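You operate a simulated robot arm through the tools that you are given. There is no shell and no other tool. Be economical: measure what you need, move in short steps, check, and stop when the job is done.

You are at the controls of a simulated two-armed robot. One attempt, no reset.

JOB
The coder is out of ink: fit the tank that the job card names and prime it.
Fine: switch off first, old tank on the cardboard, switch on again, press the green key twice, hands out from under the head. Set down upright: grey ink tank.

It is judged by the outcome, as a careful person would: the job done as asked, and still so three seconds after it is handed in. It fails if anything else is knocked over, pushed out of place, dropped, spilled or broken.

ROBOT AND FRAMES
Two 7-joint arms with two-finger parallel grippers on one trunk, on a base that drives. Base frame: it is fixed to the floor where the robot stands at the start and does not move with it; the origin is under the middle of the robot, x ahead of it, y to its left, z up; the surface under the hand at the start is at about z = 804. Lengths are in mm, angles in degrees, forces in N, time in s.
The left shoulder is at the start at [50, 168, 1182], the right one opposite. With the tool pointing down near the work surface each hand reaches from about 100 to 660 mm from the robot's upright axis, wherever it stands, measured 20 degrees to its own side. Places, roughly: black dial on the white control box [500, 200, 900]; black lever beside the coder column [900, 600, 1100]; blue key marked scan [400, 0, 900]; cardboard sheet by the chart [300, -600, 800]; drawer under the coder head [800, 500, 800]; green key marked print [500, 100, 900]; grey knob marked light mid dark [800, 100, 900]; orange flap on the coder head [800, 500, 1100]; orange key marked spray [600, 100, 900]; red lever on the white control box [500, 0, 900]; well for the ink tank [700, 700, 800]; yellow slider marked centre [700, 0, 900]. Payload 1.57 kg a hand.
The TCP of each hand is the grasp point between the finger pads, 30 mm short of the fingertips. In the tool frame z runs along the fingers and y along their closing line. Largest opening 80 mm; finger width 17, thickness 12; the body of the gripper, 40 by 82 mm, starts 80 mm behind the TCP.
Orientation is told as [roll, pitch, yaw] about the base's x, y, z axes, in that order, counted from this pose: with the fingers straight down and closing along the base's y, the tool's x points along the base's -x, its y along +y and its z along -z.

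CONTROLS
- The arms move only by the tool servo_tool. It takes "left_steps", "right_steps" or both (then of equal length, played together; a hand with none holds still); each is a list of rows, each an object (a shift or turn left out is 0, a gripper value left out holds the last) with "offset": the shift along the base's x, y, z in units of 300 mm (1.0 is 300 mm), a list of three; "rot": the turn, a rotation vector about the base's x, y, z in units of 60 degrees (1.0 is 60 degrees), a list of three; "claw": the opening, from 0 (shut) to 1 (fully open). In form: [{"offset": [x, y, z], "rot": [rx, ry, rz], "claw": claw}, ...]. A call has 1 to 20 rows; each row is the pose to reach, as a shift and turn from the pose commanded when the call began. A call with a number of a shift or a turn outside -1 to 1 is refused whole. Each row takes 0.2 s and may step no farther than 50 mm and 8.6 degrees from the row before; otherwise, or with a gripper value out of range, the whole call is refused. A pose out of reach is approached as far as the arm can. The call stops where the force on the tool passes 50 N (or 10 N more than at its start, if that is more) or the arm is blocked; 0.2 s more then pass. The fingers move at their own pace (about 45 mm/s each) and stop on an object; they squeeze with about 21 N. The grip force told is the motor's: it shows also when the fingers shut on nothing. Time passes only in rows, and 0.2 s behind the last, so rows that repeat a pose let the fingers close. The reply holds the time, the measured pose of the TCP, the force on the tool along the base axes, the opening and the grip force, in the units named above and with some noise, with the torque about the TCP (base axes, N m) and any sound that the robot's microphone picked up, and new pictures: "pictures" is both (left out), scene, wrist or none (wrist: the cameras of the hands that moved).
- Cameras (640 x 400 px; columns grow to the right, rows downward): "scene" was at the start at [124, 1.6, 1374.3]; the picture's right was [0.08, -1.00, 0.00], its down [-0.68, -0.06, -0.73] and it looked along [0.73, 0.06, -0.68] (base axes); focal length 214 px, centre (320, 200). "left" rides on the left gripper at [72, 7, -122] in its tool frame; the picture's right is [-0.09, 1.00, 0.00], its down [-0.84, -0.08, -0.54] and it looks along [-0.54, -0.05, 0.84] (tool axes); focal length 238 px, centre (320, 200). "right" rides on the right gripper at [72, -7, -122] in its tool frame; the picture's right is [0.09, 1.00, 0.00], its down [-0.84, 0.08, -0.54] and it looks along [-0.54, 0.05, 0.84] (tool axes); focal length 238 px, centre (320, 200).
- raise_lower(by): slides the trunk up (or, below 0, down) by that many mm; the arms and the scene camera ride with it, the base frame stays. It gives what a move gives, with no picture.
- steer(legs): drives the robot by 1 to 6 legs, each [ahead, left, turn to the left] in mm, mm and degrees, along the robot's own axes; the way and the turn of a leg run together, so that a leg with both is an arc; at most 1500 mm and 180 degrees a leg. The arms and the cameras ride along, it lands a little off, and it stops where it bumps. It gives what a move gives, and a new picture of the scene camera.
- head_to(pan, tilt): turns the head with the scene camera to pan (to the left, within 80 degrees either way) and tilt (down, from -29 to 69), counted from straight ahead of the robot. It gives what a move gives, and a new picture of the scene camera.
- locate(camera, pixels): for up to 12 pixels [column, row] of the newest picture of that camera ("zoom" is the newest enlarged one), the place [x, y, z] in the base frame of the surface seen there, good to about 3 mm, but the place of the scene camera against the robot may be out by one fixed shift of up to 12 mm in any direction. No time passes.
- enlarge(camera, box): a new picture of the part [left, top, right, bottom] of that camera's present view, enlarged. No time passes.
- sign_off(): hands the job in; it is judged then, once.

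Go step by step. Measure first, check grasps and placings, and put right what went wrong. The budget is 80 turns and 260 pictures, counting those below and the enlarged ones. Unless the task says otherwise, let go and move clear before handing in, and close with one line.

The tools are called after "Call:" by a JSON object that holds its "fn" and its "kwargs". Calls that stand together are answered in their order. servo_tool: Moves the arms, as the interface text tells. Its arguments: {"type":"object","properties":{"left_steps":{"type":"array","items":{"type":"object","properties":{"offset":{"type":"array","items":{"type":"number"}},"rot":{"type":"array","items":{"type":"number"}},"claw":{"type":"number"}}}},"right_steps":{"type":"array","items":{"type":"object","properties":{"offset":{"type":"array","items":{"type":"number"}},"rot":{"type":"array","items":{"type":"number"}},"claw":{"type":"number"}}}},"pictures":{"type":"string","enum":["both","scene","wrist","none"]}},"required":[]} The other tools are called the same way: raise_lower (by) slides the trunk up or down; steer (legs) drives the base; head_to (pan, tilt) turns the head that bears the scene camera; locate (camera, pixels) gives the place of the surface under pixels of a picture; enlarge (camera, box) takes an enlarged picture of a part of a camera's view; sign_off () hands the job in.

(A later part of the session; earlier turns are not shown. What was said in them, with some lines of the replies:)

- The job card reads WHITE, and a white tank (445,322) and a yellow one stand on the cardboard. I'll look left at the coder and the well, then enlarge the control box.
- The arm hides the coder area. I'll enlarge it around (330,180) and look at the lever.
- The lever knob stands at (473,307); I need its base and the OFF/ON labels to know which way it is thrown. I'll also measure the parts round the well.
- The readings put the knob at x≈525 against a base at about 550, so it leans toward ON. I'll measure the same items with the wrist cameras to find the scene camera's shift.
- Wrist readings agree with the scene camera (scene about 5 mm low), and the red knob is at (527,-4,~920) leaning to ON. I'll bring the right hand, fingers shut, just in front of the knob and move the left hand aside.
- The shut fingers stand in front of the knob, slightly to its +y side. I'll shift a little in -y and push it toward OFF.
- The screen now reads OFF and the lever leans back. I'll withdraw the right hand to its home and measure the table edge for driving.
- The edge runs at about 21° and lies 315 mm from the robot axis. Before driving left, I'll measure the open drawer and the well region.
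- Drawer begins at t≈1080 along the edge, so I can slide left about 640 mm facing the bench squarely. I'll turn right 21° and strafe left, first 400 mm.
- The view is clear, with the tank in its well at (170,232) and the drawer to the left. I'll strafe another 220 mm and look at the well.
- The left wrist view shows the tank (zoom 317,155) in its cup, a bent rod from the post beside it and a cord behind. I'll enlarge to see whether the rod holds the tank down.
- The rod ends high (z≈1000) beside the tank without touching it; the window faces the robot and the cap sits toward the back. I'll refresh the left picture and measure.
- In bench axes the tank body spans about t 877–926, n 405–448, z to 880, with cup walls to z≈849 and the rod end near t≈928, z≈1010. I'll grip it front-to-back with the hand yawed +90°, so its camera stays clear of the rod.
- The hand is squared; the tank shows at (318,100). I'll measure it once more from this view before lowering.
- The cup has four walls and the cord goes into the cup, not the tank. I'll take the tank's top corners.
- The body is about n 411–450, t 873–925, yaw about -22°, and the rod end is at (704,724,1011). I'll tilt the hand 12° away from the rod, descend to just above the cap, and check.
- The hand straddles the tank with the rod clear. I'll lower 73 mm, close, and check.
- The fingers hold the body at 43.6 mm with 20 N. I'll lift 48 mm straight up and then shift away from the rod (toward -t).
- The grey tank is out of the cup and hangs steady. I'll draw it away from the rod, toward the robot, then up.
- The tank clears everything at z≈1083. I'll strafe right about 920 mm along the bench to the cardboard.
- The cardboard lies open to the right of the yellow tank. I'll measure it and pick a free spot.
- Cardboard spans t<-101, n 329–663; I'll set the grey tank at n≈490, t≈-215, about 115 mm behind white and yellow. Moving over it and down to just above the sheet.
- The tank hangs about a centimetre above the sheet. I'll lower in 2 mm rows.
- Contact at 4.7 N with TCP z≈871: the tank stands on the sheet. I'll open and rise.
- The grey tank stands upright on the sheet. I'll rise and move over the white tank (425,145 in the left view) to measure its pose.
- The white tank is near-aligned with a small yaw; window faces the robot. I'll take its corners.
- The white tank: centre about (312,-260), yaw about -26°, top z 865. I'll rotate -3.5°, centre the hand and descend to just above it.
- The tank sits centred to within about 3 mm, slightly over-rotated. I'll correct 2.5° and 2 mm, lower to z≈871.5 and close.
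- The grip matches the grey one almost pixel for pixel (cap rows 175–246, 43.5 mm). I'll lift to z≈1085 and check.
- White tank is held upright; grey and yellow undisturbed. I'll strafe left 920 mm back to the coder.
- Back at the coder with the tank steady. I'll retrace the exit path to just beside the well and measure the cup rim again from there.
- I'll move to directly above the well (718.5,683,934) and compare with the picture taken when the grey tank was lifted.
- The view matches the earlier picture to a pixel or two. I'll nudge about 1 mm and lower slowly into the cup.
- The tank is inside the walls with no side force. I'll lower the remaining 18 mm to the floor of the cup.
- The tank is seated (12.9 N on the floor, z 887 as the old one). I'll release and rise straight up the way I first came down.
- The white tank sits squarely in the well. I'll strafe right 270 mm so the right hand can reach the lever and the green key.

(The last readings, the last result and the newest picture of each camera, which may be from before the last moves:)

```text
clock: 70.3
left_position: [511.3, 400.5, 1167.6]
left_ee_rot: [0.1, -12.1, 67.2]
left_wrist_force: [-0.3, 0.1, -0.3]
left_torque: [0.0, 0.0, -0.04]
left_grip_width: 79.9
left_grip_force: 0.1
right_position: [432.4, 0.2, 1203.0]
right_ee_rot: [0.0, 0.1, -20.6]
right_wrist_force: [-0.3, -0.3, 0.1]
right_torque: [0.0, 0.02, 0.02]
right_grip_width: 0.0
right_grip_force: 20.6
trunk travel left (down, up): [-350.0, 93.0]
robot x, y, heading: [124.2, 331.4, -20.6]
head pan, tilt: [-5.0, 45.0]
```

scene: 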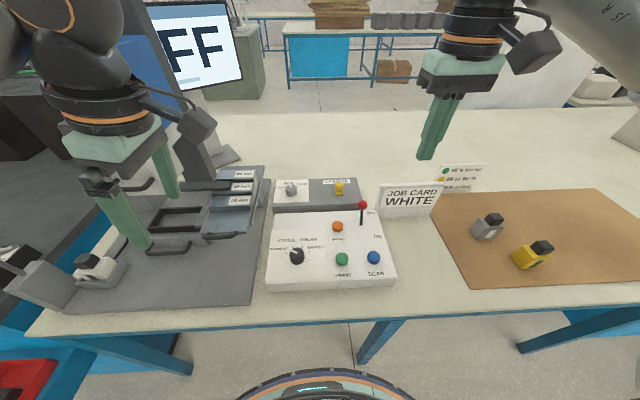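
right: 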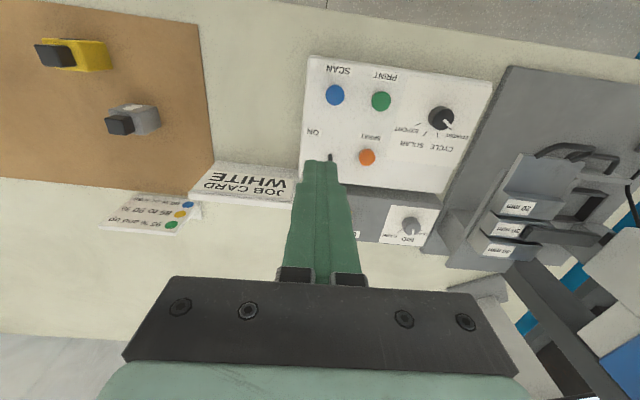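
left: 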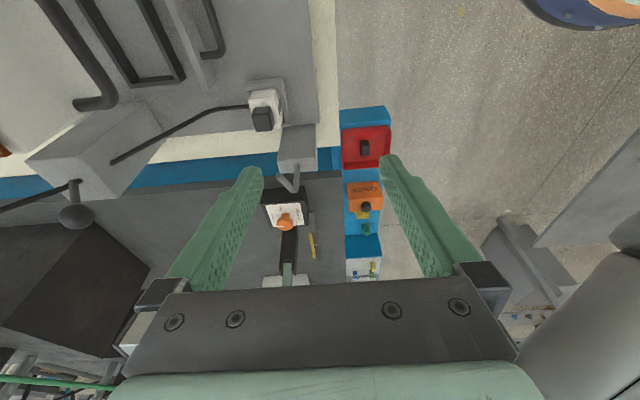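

I'll measure the lever knob (362,205) in its OFF place.

Call:
{"fn": "locate", "kwargs": {"camera": "scene", "pixels": [[362, 204], [362, 208], [361, 224], [342, 259], [374, 257], [337, 226], [339, 188], [300, 185], [340, 211]]}}

Call:
{"fn": "locate", "kwargs": {"camera": "right", "pixels": [[381, 101], [335, 95], [367, 157], [441, 117], [400, 240]]}}

Call:
{"fn": "enlarge", "kwargs": {"camera": "scene", "box": [260, 170, 400, 290]}}

```text
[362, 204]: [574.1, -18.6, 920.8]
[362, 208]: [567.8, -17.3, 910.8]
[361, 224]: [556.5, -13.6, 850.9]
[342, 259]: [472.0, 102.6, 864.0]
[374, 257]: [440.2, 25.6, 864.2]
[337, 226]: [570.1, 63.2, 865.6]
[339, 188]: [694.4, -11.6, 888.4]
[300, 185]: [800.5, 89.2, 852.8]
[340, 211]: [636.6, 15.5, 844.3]
```

```text
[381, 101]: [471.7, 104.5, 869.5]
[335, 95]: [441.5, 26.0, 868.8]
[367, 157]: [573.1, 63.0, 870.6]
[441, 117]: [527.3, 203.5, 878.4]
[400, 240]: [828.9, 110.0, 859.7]
```

```text
3.33 times, centred on (330, 230) of scene
```

zoom: 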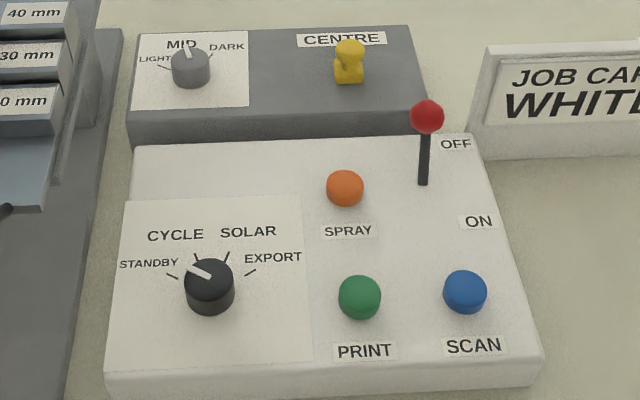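

The knob at OFF is about (578,-20,918). I'll bring the shut right fingers down just behind it.

Call:
{"fn": "servo_tool", "kwargs": {"right_steps": [{"offset": [0.15, -0.03, 0]}, {"offset": [0.3, -0.055, 0]}, {"offset": [0.45, -0.085, 0]}, {"offset": [0.59, -0.107, 0]}, {"offset": [0.59, -0.107, -0.15]}, {"offset": [0.59, -0.107, -0.3]}, {"offset": [0.59, -0.107, -0.45]}, {"offset": [0.59, -0.107, -0.6]}, {"offset": [0.59, -0.107, -0.75]}, {"offset": [0.59, -0.107, -0.8]}], "pictures": "both"}}

Call:
{"fn": "enlarge", "kwargs": {"camera": "scene", "box": [300, 130, 440, 250]}}

```text
clock: 72.5
left_position: [511.6, 398.6, 1167.8]
left_ee_rot: [0.2, -12.0, 67.2]
left_wrist_force: [-0.8, 0.2, 0.5]
left_torque: [0.02, 0.0, 0.01]
left_grip_width: 80.1
left_grip_force: 0.1
right_position: [610.3, -31.0, 962.9]
right_ee_rot: [0.0, 0.0, -20.5]
right_wrist_force: [0.6, -0.3, -0.5]
right_torque: [-0.02, 0.0, 0.02]
right_grip_width: 0.0
right_grip_force: 20.8
right hand out of reach, approached as far as the arm can: row 4
trunk travel left (down, up): [-350.0, 93.0]
robot x, y, heading: [123.7, 331.7, -20.6]
head pan, tilt: [-5.0, 45.0]
```

scene: 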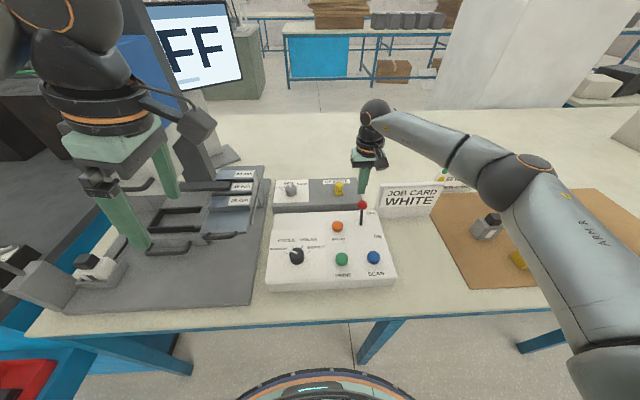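
right: 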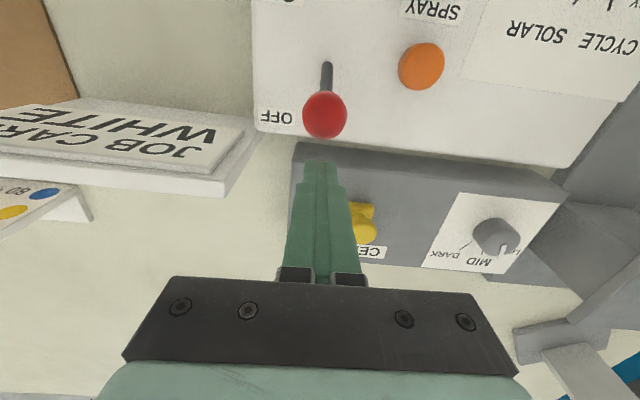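

```text
3.33 times, centred on (370, 190) of scene
```

zoom: 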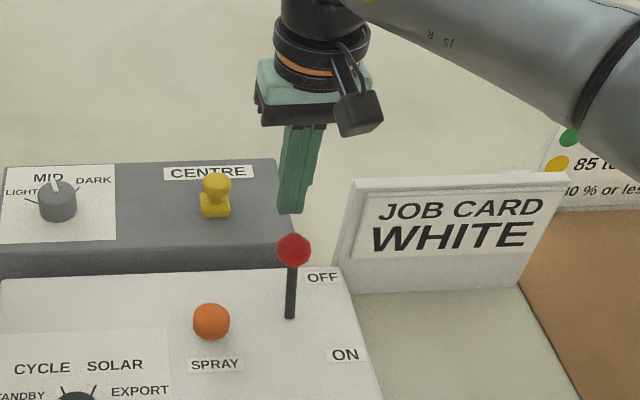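

The fingers are behind and above the knob with room to spare. I'll drop 30 mm and draw the lever toward ON.

Call:
{"fn": "servo_tool", "kwargs": {"right_steps": [{"offset": [0, 0, -0.05]}, {"offset": [0, 0, -0.1]}, {"offset": [-0.05, 0.02, -0.1]}, {"offset": [-0.1, 0.04, -0.1]}, {"offset": [-0.15, 0.058, -0.1]}, {"offset": [-0.19, 0.073, -0.1]}, {"offset": [-0.205, 0.078, -0.1]}], "pictures": "both"}}

Call:
{"fn": "enlarge", "kwargs": {"camera": "scene", "box": [300, 150, 440, 270]}}

```text
clock: 74.1
left_position: [513.7, 397.9, 1167.4]
left_ee_rot: [0.3, -12.0, 67.2]
left_wrist_force: [-0.4, -0.1, -0.5]
left_torque: [-0.03, -0.01, -0.01]
left_grip_width: 79.8
left_grip_force: 0.1
right_position: [553.2, -9.9, 932.9]
right_ee_rot: [0.0, -0.4, -20.6]
right_wrist_force: [17.4, -7.3, -2.6]
right_torque: [-0.21, -0.4, -0.04]
right_grip_width: 0.0
right_grip_force: 20.7
trunk travel left (down, up): [-350.0, 93.0]
robot x, y, heading: [121.1, 333.7, -20.2]
head pan, tilt: [-5.0, 45.0]
```

scene: 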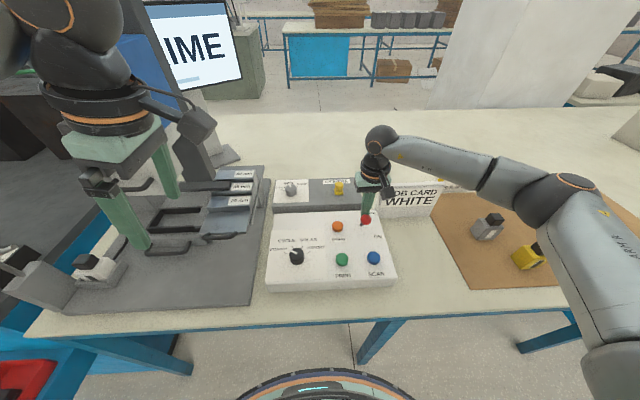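
right: 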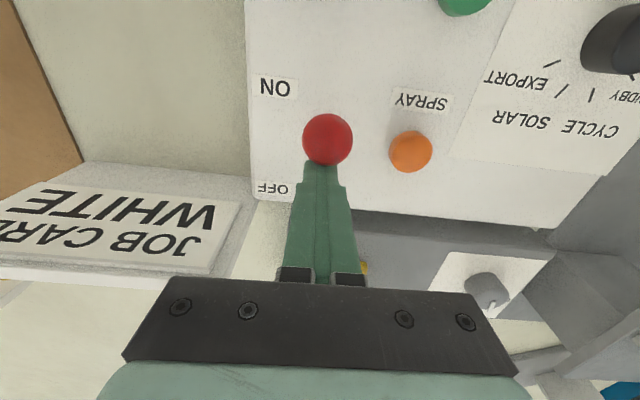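

```text
3.33 times, centred on (370, 210) of scene
```

zoom: 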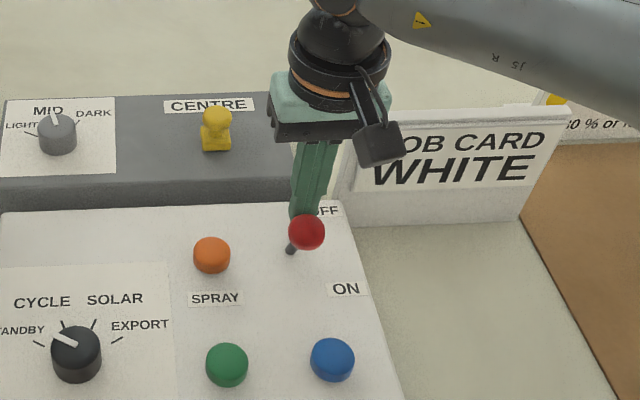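

The screen reads PRIME and the lever rests at its ON stop. I'll back off, rise and bring the fingers over the green key at (472,104).

Call:
{"fn": "servo_tool", "kwargs": {"right_steps": [{"offset": [0.05, -0.02, 0]}, {"offset": [0.05, -0.02, 0.12]}, {"offset": [0.05, -0.02, 0.25]}, {"offset": [-0.05, 0.1, 0.25]}, {"offset": [-0.15, 0.22, 0.25]}, {"offset": [-0.22, 0.33, 0.25]}, {"offset": [-0.252, 0.378, 0.15]}, {"offset": [-0.252, 0.378, 0.01]}, {"offset": [-0.252, 0.378, -0.08]}, {"offset": [-0.252, 0.378, -0.08]}], "pictures": "both"}}

Call:
{"fn": "enlarge", "kwargs": {"camera": "scene", "box": [280, 170, 420, 290]}}

Call:
{"fn": "enlarge", "kwargs": {"camera": "right", "box": [220, 60, 420, 200]}}

```text
clock: 76.3
left_position: [511.2, 400.2, 1167.4]
left_ee_rot: [0.3, -12.1, 67.2]
left_wrist_force: [0.0, -0.4, -0.3]
left_torque: [0.03, -0.01, 0.03]
left_grip_width: 80.1
left_grip_force: 0.1
right_position: [472.4, 105.8, 908.6]
right_ee_rot: [0.1, -0.1, -20.5]
right_wrist_force: [-0.2, -0.3, -0.4]
right_torque: [0.03, 0.01, 0.01]
right_grip_width: 0.0
right_grip_force: 21.5
trunk travel left (down, up): [-350.0, 93.0]
robot x, y, heading: [125.5, 332.3, -20.0]
head pan, tilt: [-5.0, 45.0]
```

scene: 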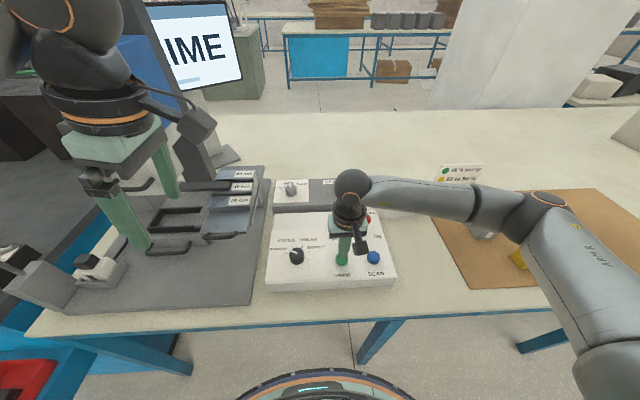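
right: 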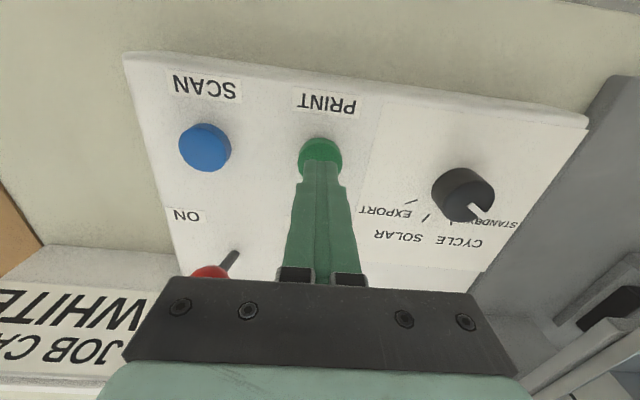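

```text
3.33 times, centred on (350, 230) of scene
```

zoom: 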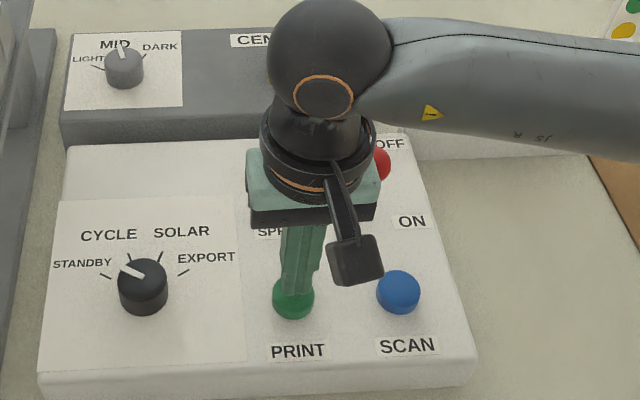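

```text
2.86 times, centred on (320, 130) of right
```

zoom: 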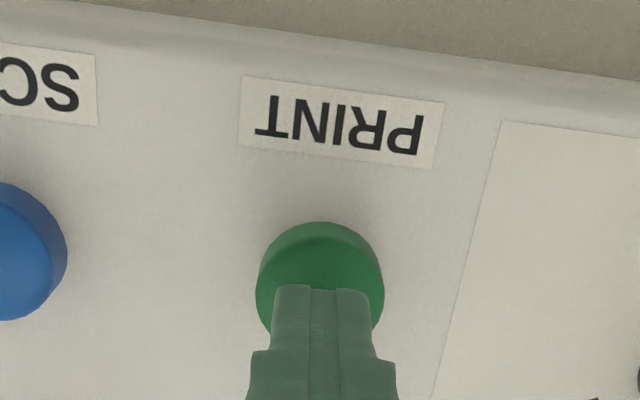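

The fingertips are centred over the green key, about 9 mm up. I'll press once in small rows and lift, watching the reply.

Call:
{"fn": "servo_tool", "kwargs": {"right_steps": [{"offset": [0, 0, -0.02]}, {"offset": [0, 0, -0.035]}, {"offset": [0, 0, -0.045]}, {"offset": [0, 0, -0.052]}, {"offset": [0, 0, -0.052]}], "pictures": "scene"}}

```text
clock: 77.5
left_position: [510.0, 400.6, 1168.4]
left_ee_rot: [0.2, -11.9, 67.2]
left_wrist_force: [0.6, 0.2, 0.3]
left_torque: [0.0, 0.02, -0.01]
left_grip_width: 79.9
left_grip_force: 0.1
right_position: [473.4, 105.5, 893.8]
right_ee_rot: [0.0, -0.1, -20.6]
right_wrist_force: [-1.3, -1.1, 3.8]
right_torque: [-0.03, -0.01, 0.02]
right_grip_width: 0.0
right_grip_force: 20.5
trunk travel left (down, up): [-350.0, 93.0]
robot x, y, heading: [123.8, 332.2, -20.5]
head pan, tilt: [-5.0, 45.0]
heard: click
```

scene: 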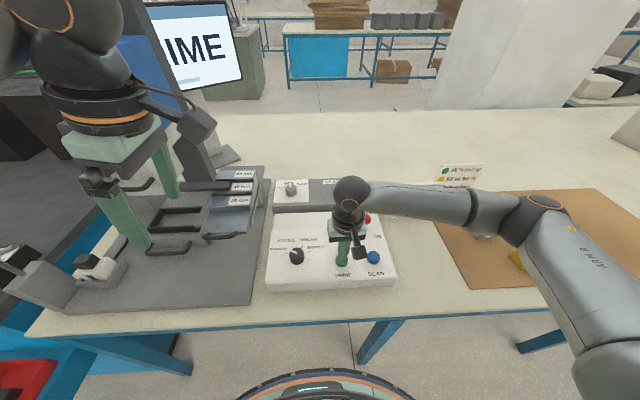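

A click at 3.8 N: the first press took. I'll lift and see what the screen says before the second.

Call:
{"fn": "servo_tool", "kwargs": {"right_steps": [{"offset": [0, 0, 0.03]}, {"offset": [0, 0, 0.07]}, {"offset": [0, 0, 0.07]}], "pictures": "none"}}

Call:
{"fn": "head_to", "kwargs": {"pan": 10, "tilt": 38}}

```text
clock: 78.3
left_position: [512.0, 400.3, 1167.5]
left_ee_rot: [0.2, -12.0, 67.2]
left_wrist_force: [0.1, 0.4, 0.5]
left_torque: [-0.01, -0.02, 0.01]
left_grip_width: 79.9
left_grip_force: 0.0
right_position: [473.1, 106.9, 914.6]
right_ee_rot: [0.1, 0.0, -20.5]
right_wrist_force: [0.0, -0.1, 0.6]
right_torque: [0.03, -0.01, 0.0]
right_grip_width: 0.0
right_grip_force: 21.0
trunk travel left (down, up): [-350.0, 93.0]
robot x, y, heading: [123.3, 327.7, -20.2]
head pan, tilt: [-5.0, 45.0]
```

```text
clock: 79.1
left_position: [511.4, 399.9, 1167.0]
left_ee_rot: [0.2, -12.0, 67.2]
left_wrist_force: [0.3, -0.3, 0.3]
left_torque: [-0.01, 0.04, 0.0]
left_grip_width: 80.3
left_grip_force: 0.1
right_position: [472.5, 104.2, 913.9]
right_ee_rot: [0.0, -0.1, -20.5]
right_wrist_force: [0.4, 0.1, 0.1]
right_torque: [-0.01, 0.03, 0.04]
right_grip_width: 0.0
right_grip_force: 21.0
trunk travel left (down, up): [-350.0, 93.0]
robot x, y, heading: [124.2, 327.8, -20.3]
head pan, tilt: [10.0, 38.0]
```

scene: 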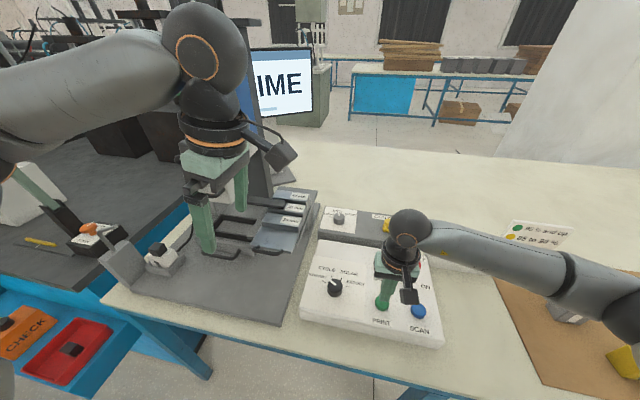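

Still PRIME, as expected after one press. I'll press the second time the same way and lift.

Call:
{"fn": "servo_tool", "kwargs": {"right_steps": [{"offset": [0, 0, -0.03]}, {"offset": [0, 0, -0.05]}, {"offset": [0, 0, -0.06]}, {"offset": [0, 0, -0.07]}, {"offset": [0, 0, -0.07]}], "pictures": "none"}}

Call:
{"fn": "servo_tool", "kwargs": {"right_steps": [{"offset": [0, 0, 0.04]}, {"offset": [0, 0, 0.1]}, {"offset": [0, 0, 0.2]}], "pictures": "scene"}}

```text
clock: 80.3
left_position: [510.9, 398.5, 1167.9]
left_ee_rot: [0.2, -11.9, 67.2]
left_wrist_force: [0.1, 0.0, -0.2]
left_torque: [-0.02, 0.02, -0.01]
left_grip_width: 80.2
left_grip_force: 0.0
right_position: [473.7, 104.9, 894.4]
right_ee_rot: [0.1, -0.1, -20.5]
right_wrist_force: [1.0, 0.1, 4.1]
right_torque: [-0.03, -0.02, 0.0]
right_grip_width: 0.1
right_grip_force: 20.6
trunk travel left (down, up): [-350.0, 93.0]
robot x, y, heading: [122.8, 330.0, -20.2]
head pan, tilt: [10.0, 38.0]
heard: click
```

```text
clock: 81.1
left_position: [510.7, 399.2, 1167.6]
left_ee_rot: [0.3, -12.0, 67.2]
left_wrist_force: [-0.6, 0.1, -0.7]
left_torque: [0.03, -0.02, -0.02]
left_grip_width: 80.0
left_grip_force: 0.0
right_position: [472.9, 106.3, 953.4]
right_ee_rot: [0.0, -0.1, -20.5]
right_wrist_force: [-1.1, 0.2, -0.3]
right_torque: [0.03, 0.01, -0.01]
right_grip_width: 0.1
right_grip_force: 21.4
trunk travel left (down, up): [-350.0, 93.0]
robot x, y, heading: [124.0, 333.5, -20.4]
head pan, tilt: [10.0, 38.0]
```

scene: 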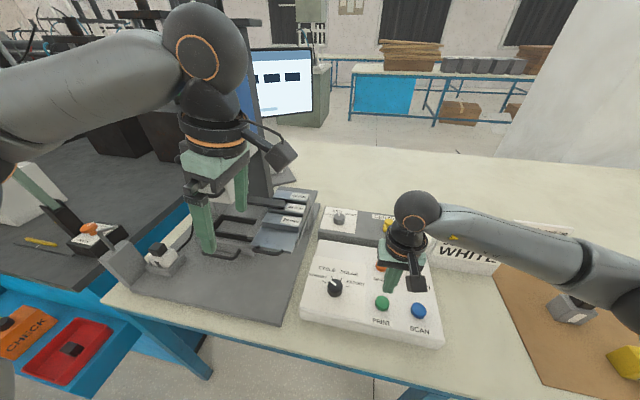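

A second click, and the screen now shows bars. I'll withdraw the right hand fully, then read the screen.

Call:
{"fn": "servo_tool", "kwargs": {"right_steps": [{"offset": [0, 0, 0.15]}, {"offset": [0, -0.05, 0.3]}, {"offset": [-0.03, -0.15, 0.42]}, {"offset": [-0.08, -0.25, 0.55]}, {"offset": [-0.12, -0.34, 0.68]}, {"offset": [-0.13, -0.35, 0.8]}, {"offset": [-0.13, -0.35, 0.8]}, {"offset": [-0.13, -0.35, 0.8]}, {"offset": [-0.13, -0.35, 0.8]}, {"offset": [-0.13, -0.35, 0.8]}], "left_steps": [{"offset": [0, 0, 0]}, {"offset": [-0.05, 0.02, 0]}, {"offset": [-0.15, 0.06, 0]}, {"offset": [-0.25, 0.1, 0]}, {"offset": [-0.35, 0.13, 0]}, {"offset": [-0.35, 0.13, 0]}, {"offset": [-0.35, 0.13, 0]}, {"offset": [-0.35, 0.13, 0]}, {"offset": [-0.35, 0.13, 0]}, {"offset": [-0.35, 0.13, 0]}], "pictures": "scene"}}

Call:
{"fn": "enlarge", "kwargs": {"camera": "scene", "box": [230, 30, 350, 130]}}

Call:
{"fn": "enlarge", "kwargs": {"camera": "scene", "box": [280, 190, 460, 350]}}

```text
refused: row 4 steps farther than a row can; nothing moved
```

```text
4.00 times, centred on (290, 80) of scene
```

zoom: 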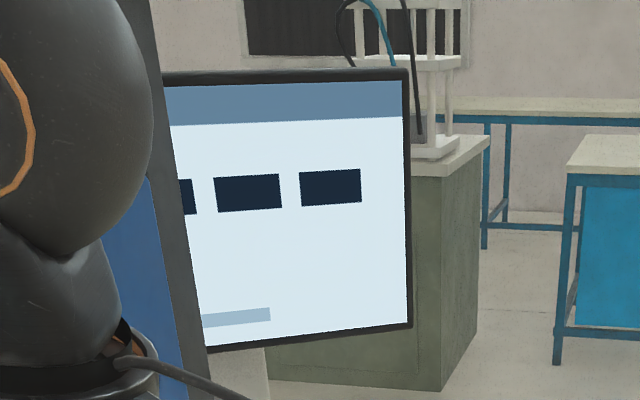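

```text
2.50 times, centred on (370, 270) of scene
```

zoom: 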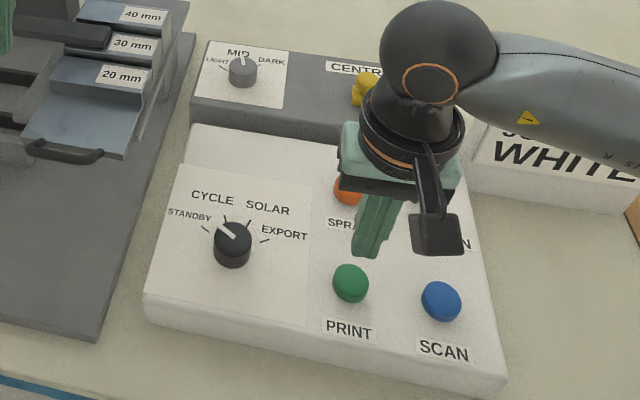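

The screen shows priming blocks; the withdrawal was refused for one long step. I'll repeat it with shorter rows.

Call:
{"fn": "servo_tool", "kwargs": {"right_steps": [{"offset": [0, 0, 0.13]}, {"offset": [0, -0.04, 0.26]}, {"offset": [-0.03, -0.12, 0.37]}, {"offset": [-0.07, -0.2, 0.48]}, {"offset": [-0.1, -0.28, 0.59]}, {"offset": [-0.13, -0.35, 0.7]}, {"offset": [-0.13, -0.35, 0.8]}, {"offset": [-0.13, -0.35, 0.8]}, {"offset": [-0.13, -0.35, 0.8]}, {"offset": [-0.13, -0.35, 0.8]}], "left_steps": [{"offset": [0, 0, 0]}, {"offset": [-0.05, 0.02, 0]}, {"offset": [-0.15, 0.06, 0]}, {"offset": [-0.25, 0.1, 0]}, {"offset": [-0.35, 0.13, 0]}, {"offset": [-0.35, 0.13, 0]}, {"offset": [-0.35, 0.13, 0]}, {"offset": [-0.35, 0.13, 0]}, {"offset": [-0.35, 0.13, 0]}, {"offset": [-0.35, 0.13, 0]}], "pictures": "scene"}}

Call:
{"fn": "head_to", "kwargs": {"pan": 5, "tilt": 40}}

Call:
{"fn": "enlarge", "kwargs": {"camera": "scene", "box": [180, 10, 340, 130]}}

Call:
{"fn": "enlarge", "kwargs": {"camera": "scene", "box": [120, 180, 440, 340]}}

```text
clock: 83.3
left_position: [406.0, 438.2, 1167.5]
left_ee_rot: [0.1, -12.1, 67.2]
left_wrist_force: [0.3, 0.3, 0.3]
left_torque: [-0.01, -0.04, 0.01]
left_grip_width: 80.0
left_grip_force: 0.0
right_position: [432.7, 0.3, 1193.7]
right_ee_rot: [0.0, 0.1, -20.5]
right_wrist_force: [-0.1, 0.5, 0.2]
right_torque: [0.01, 0.01, 0.02]
right_grip_width: 0.0
right_grip_force: 21.0
trunk travel left (down, up): [-350.0, 93.0]
robot x, y, heading: [124.5, 331.5, -20.4]
head pan, tilt: [10.0, 38.0]
```

scene: 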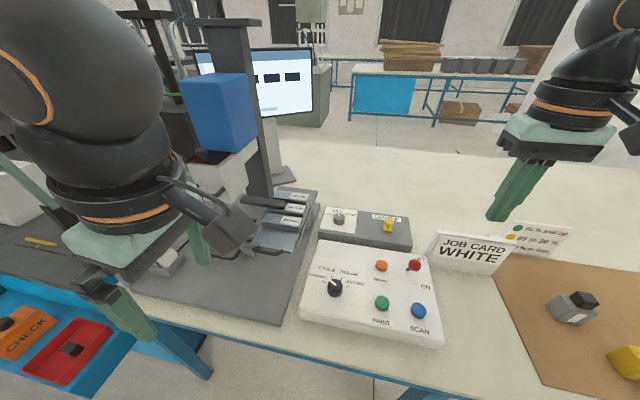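

```text
clock: 84.0
left_position: [406.2, 437.8, 1167.8]
left_ee_rot: [0.2, -12.0, 67.1]
left_wrist_force: [-0.8, 0.4, -0.2]
left_torque: [0.0, 0.0, 0.01]
left_grip_width: 80.1
left_grip_force: 0.1
right_position: [433.2, 0.8, 1194.4]
right_ee_rot: [0.0, 0.0, -20.6]
right_wrist_force: [-0.4, 0.3, 1.4]
right_torque: [0.01, -0.02, 0.01]
right_grip_width: 0.0
right_grip_force: 21.0
trunk travel left (down, up): [-350.0, 93.0]
robot x, y, heading: [125.6, 330.0, -20.0]
head pan, tilt: [5.0, 40.0]
```

scene: 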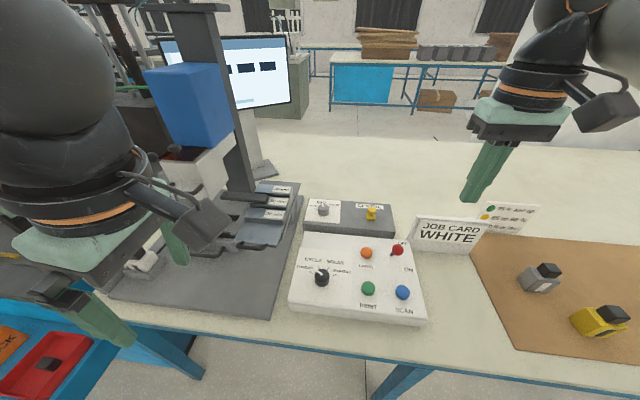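

```text
3.33 times, centred on (260, 70) of scene
```

zoom: 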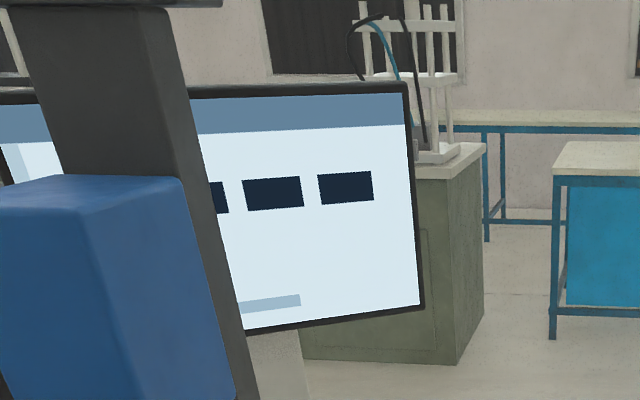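

```text
2.00 times, centred on (280, 260) of scene
```

zoom: 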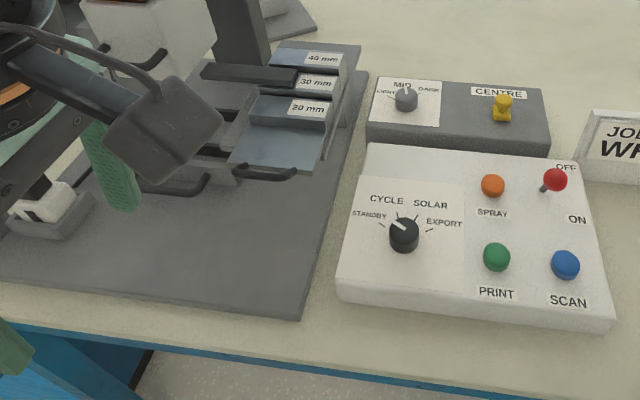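

The lever is at ON and the screen shows three bars, partly hidden by the column. I'll strafe right to read it whole and check the sheet.

Call:
{"fn": "steer", "kwargs": {"legs": [[0, -330, 0]]}}

Call:
{"fn": "head_to", "kwargs": {"pan": 35, "tilt": 30}}

Call:
{"fn": "enlarge", "kwargs": {"camera": "scene", "box": [200, 40, 420, 180]}}

```text
clock: 87.4
left_position: [290.5, 128.6, 1166.6]
left_ee_rot: [0.2, -11.9, 67.3]
left_wrist_force: [-0.2, 0.5, 0.1]
left_torque: [0.03, 0.03, 0.03]
left_grip_width: 80.1
left_grip_force: 0.0
right_position: [319.2, -310.0, 1193.4]
right_ee_rot: [0.0, -0.1, -20.3]
right_wrist_force: [-0.4, 0.0, -0.2]
right_torque: [0.0, 0.03, -0.03]
right_grip_width: 0.1
right_grip_force: 20.6
trunk travel left (down, up): [-350.0, 93.0]
robot x, y, heading: [7.5, 19.2, -20.6]
head pan, tilt: [5.0, 40.0]
```

scene: 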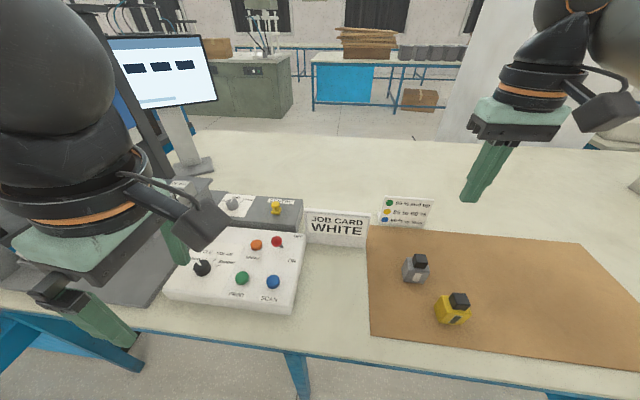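

```text
clock: 88.4
left_position: [290.5, 129.2, 1165.6]
left_ee_rot: [0.2, -12.0, 67.2]
left_wrist_force: [0.1, 0.7, -0.1]
left_torque: [-0.02, 0.02, -0.03]
left_grip_width: 79.6
left_grip_force: 0.1
right_position: [319.6, -309.3, 1193.6]
right_ee_rot: [0.1, -0.1, -20.3]
right_wrist_force: [-0.1, -0.2, 0.4]
right_torque: [0.0, 0.0, -0.01]
right_grip_width: 0.1
right_grip_force: 20.9
trunk travel left (down, up): [-350.0, 93.0]
robot x, y, heading: [11.2, 21.8, -20.4]
head pan, tilt: [35.0, 30.0]
```

scene: 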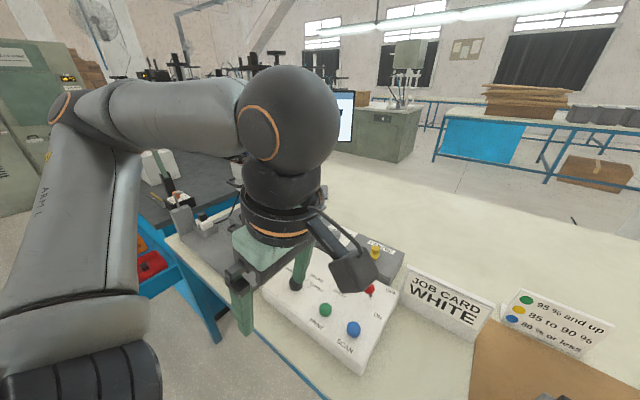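

```text
2.86 times, centred on (310, 110) of scene
```

zoom: 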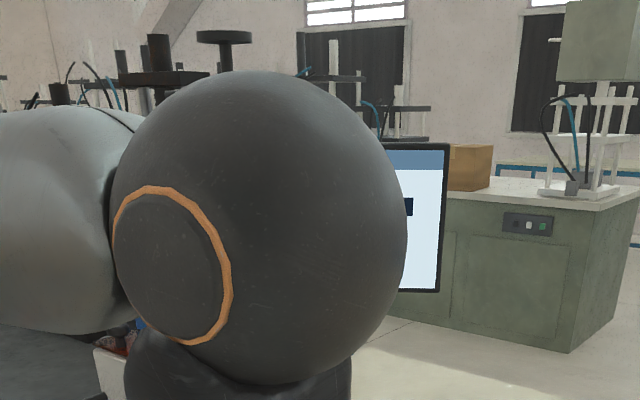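

The screen shows three dashes, the idle readout, after PRIME and two heard clicks. The white tank is in the well, the grey one stands upright on the sheet, the lever is at ON and both hands are clear, so I'm handing in.

Call:
{"fn": "sign_off", "kwargs": {}}

```text
The job is handed in.
```

The white tank named on the job card is fitted, and I pressed the green key twice with the coder back on. The screen then went from PRIME to three dashes, which I took as primed and ready. The old grey tank stands upright on the cardboard, and both hands are clear of the head.
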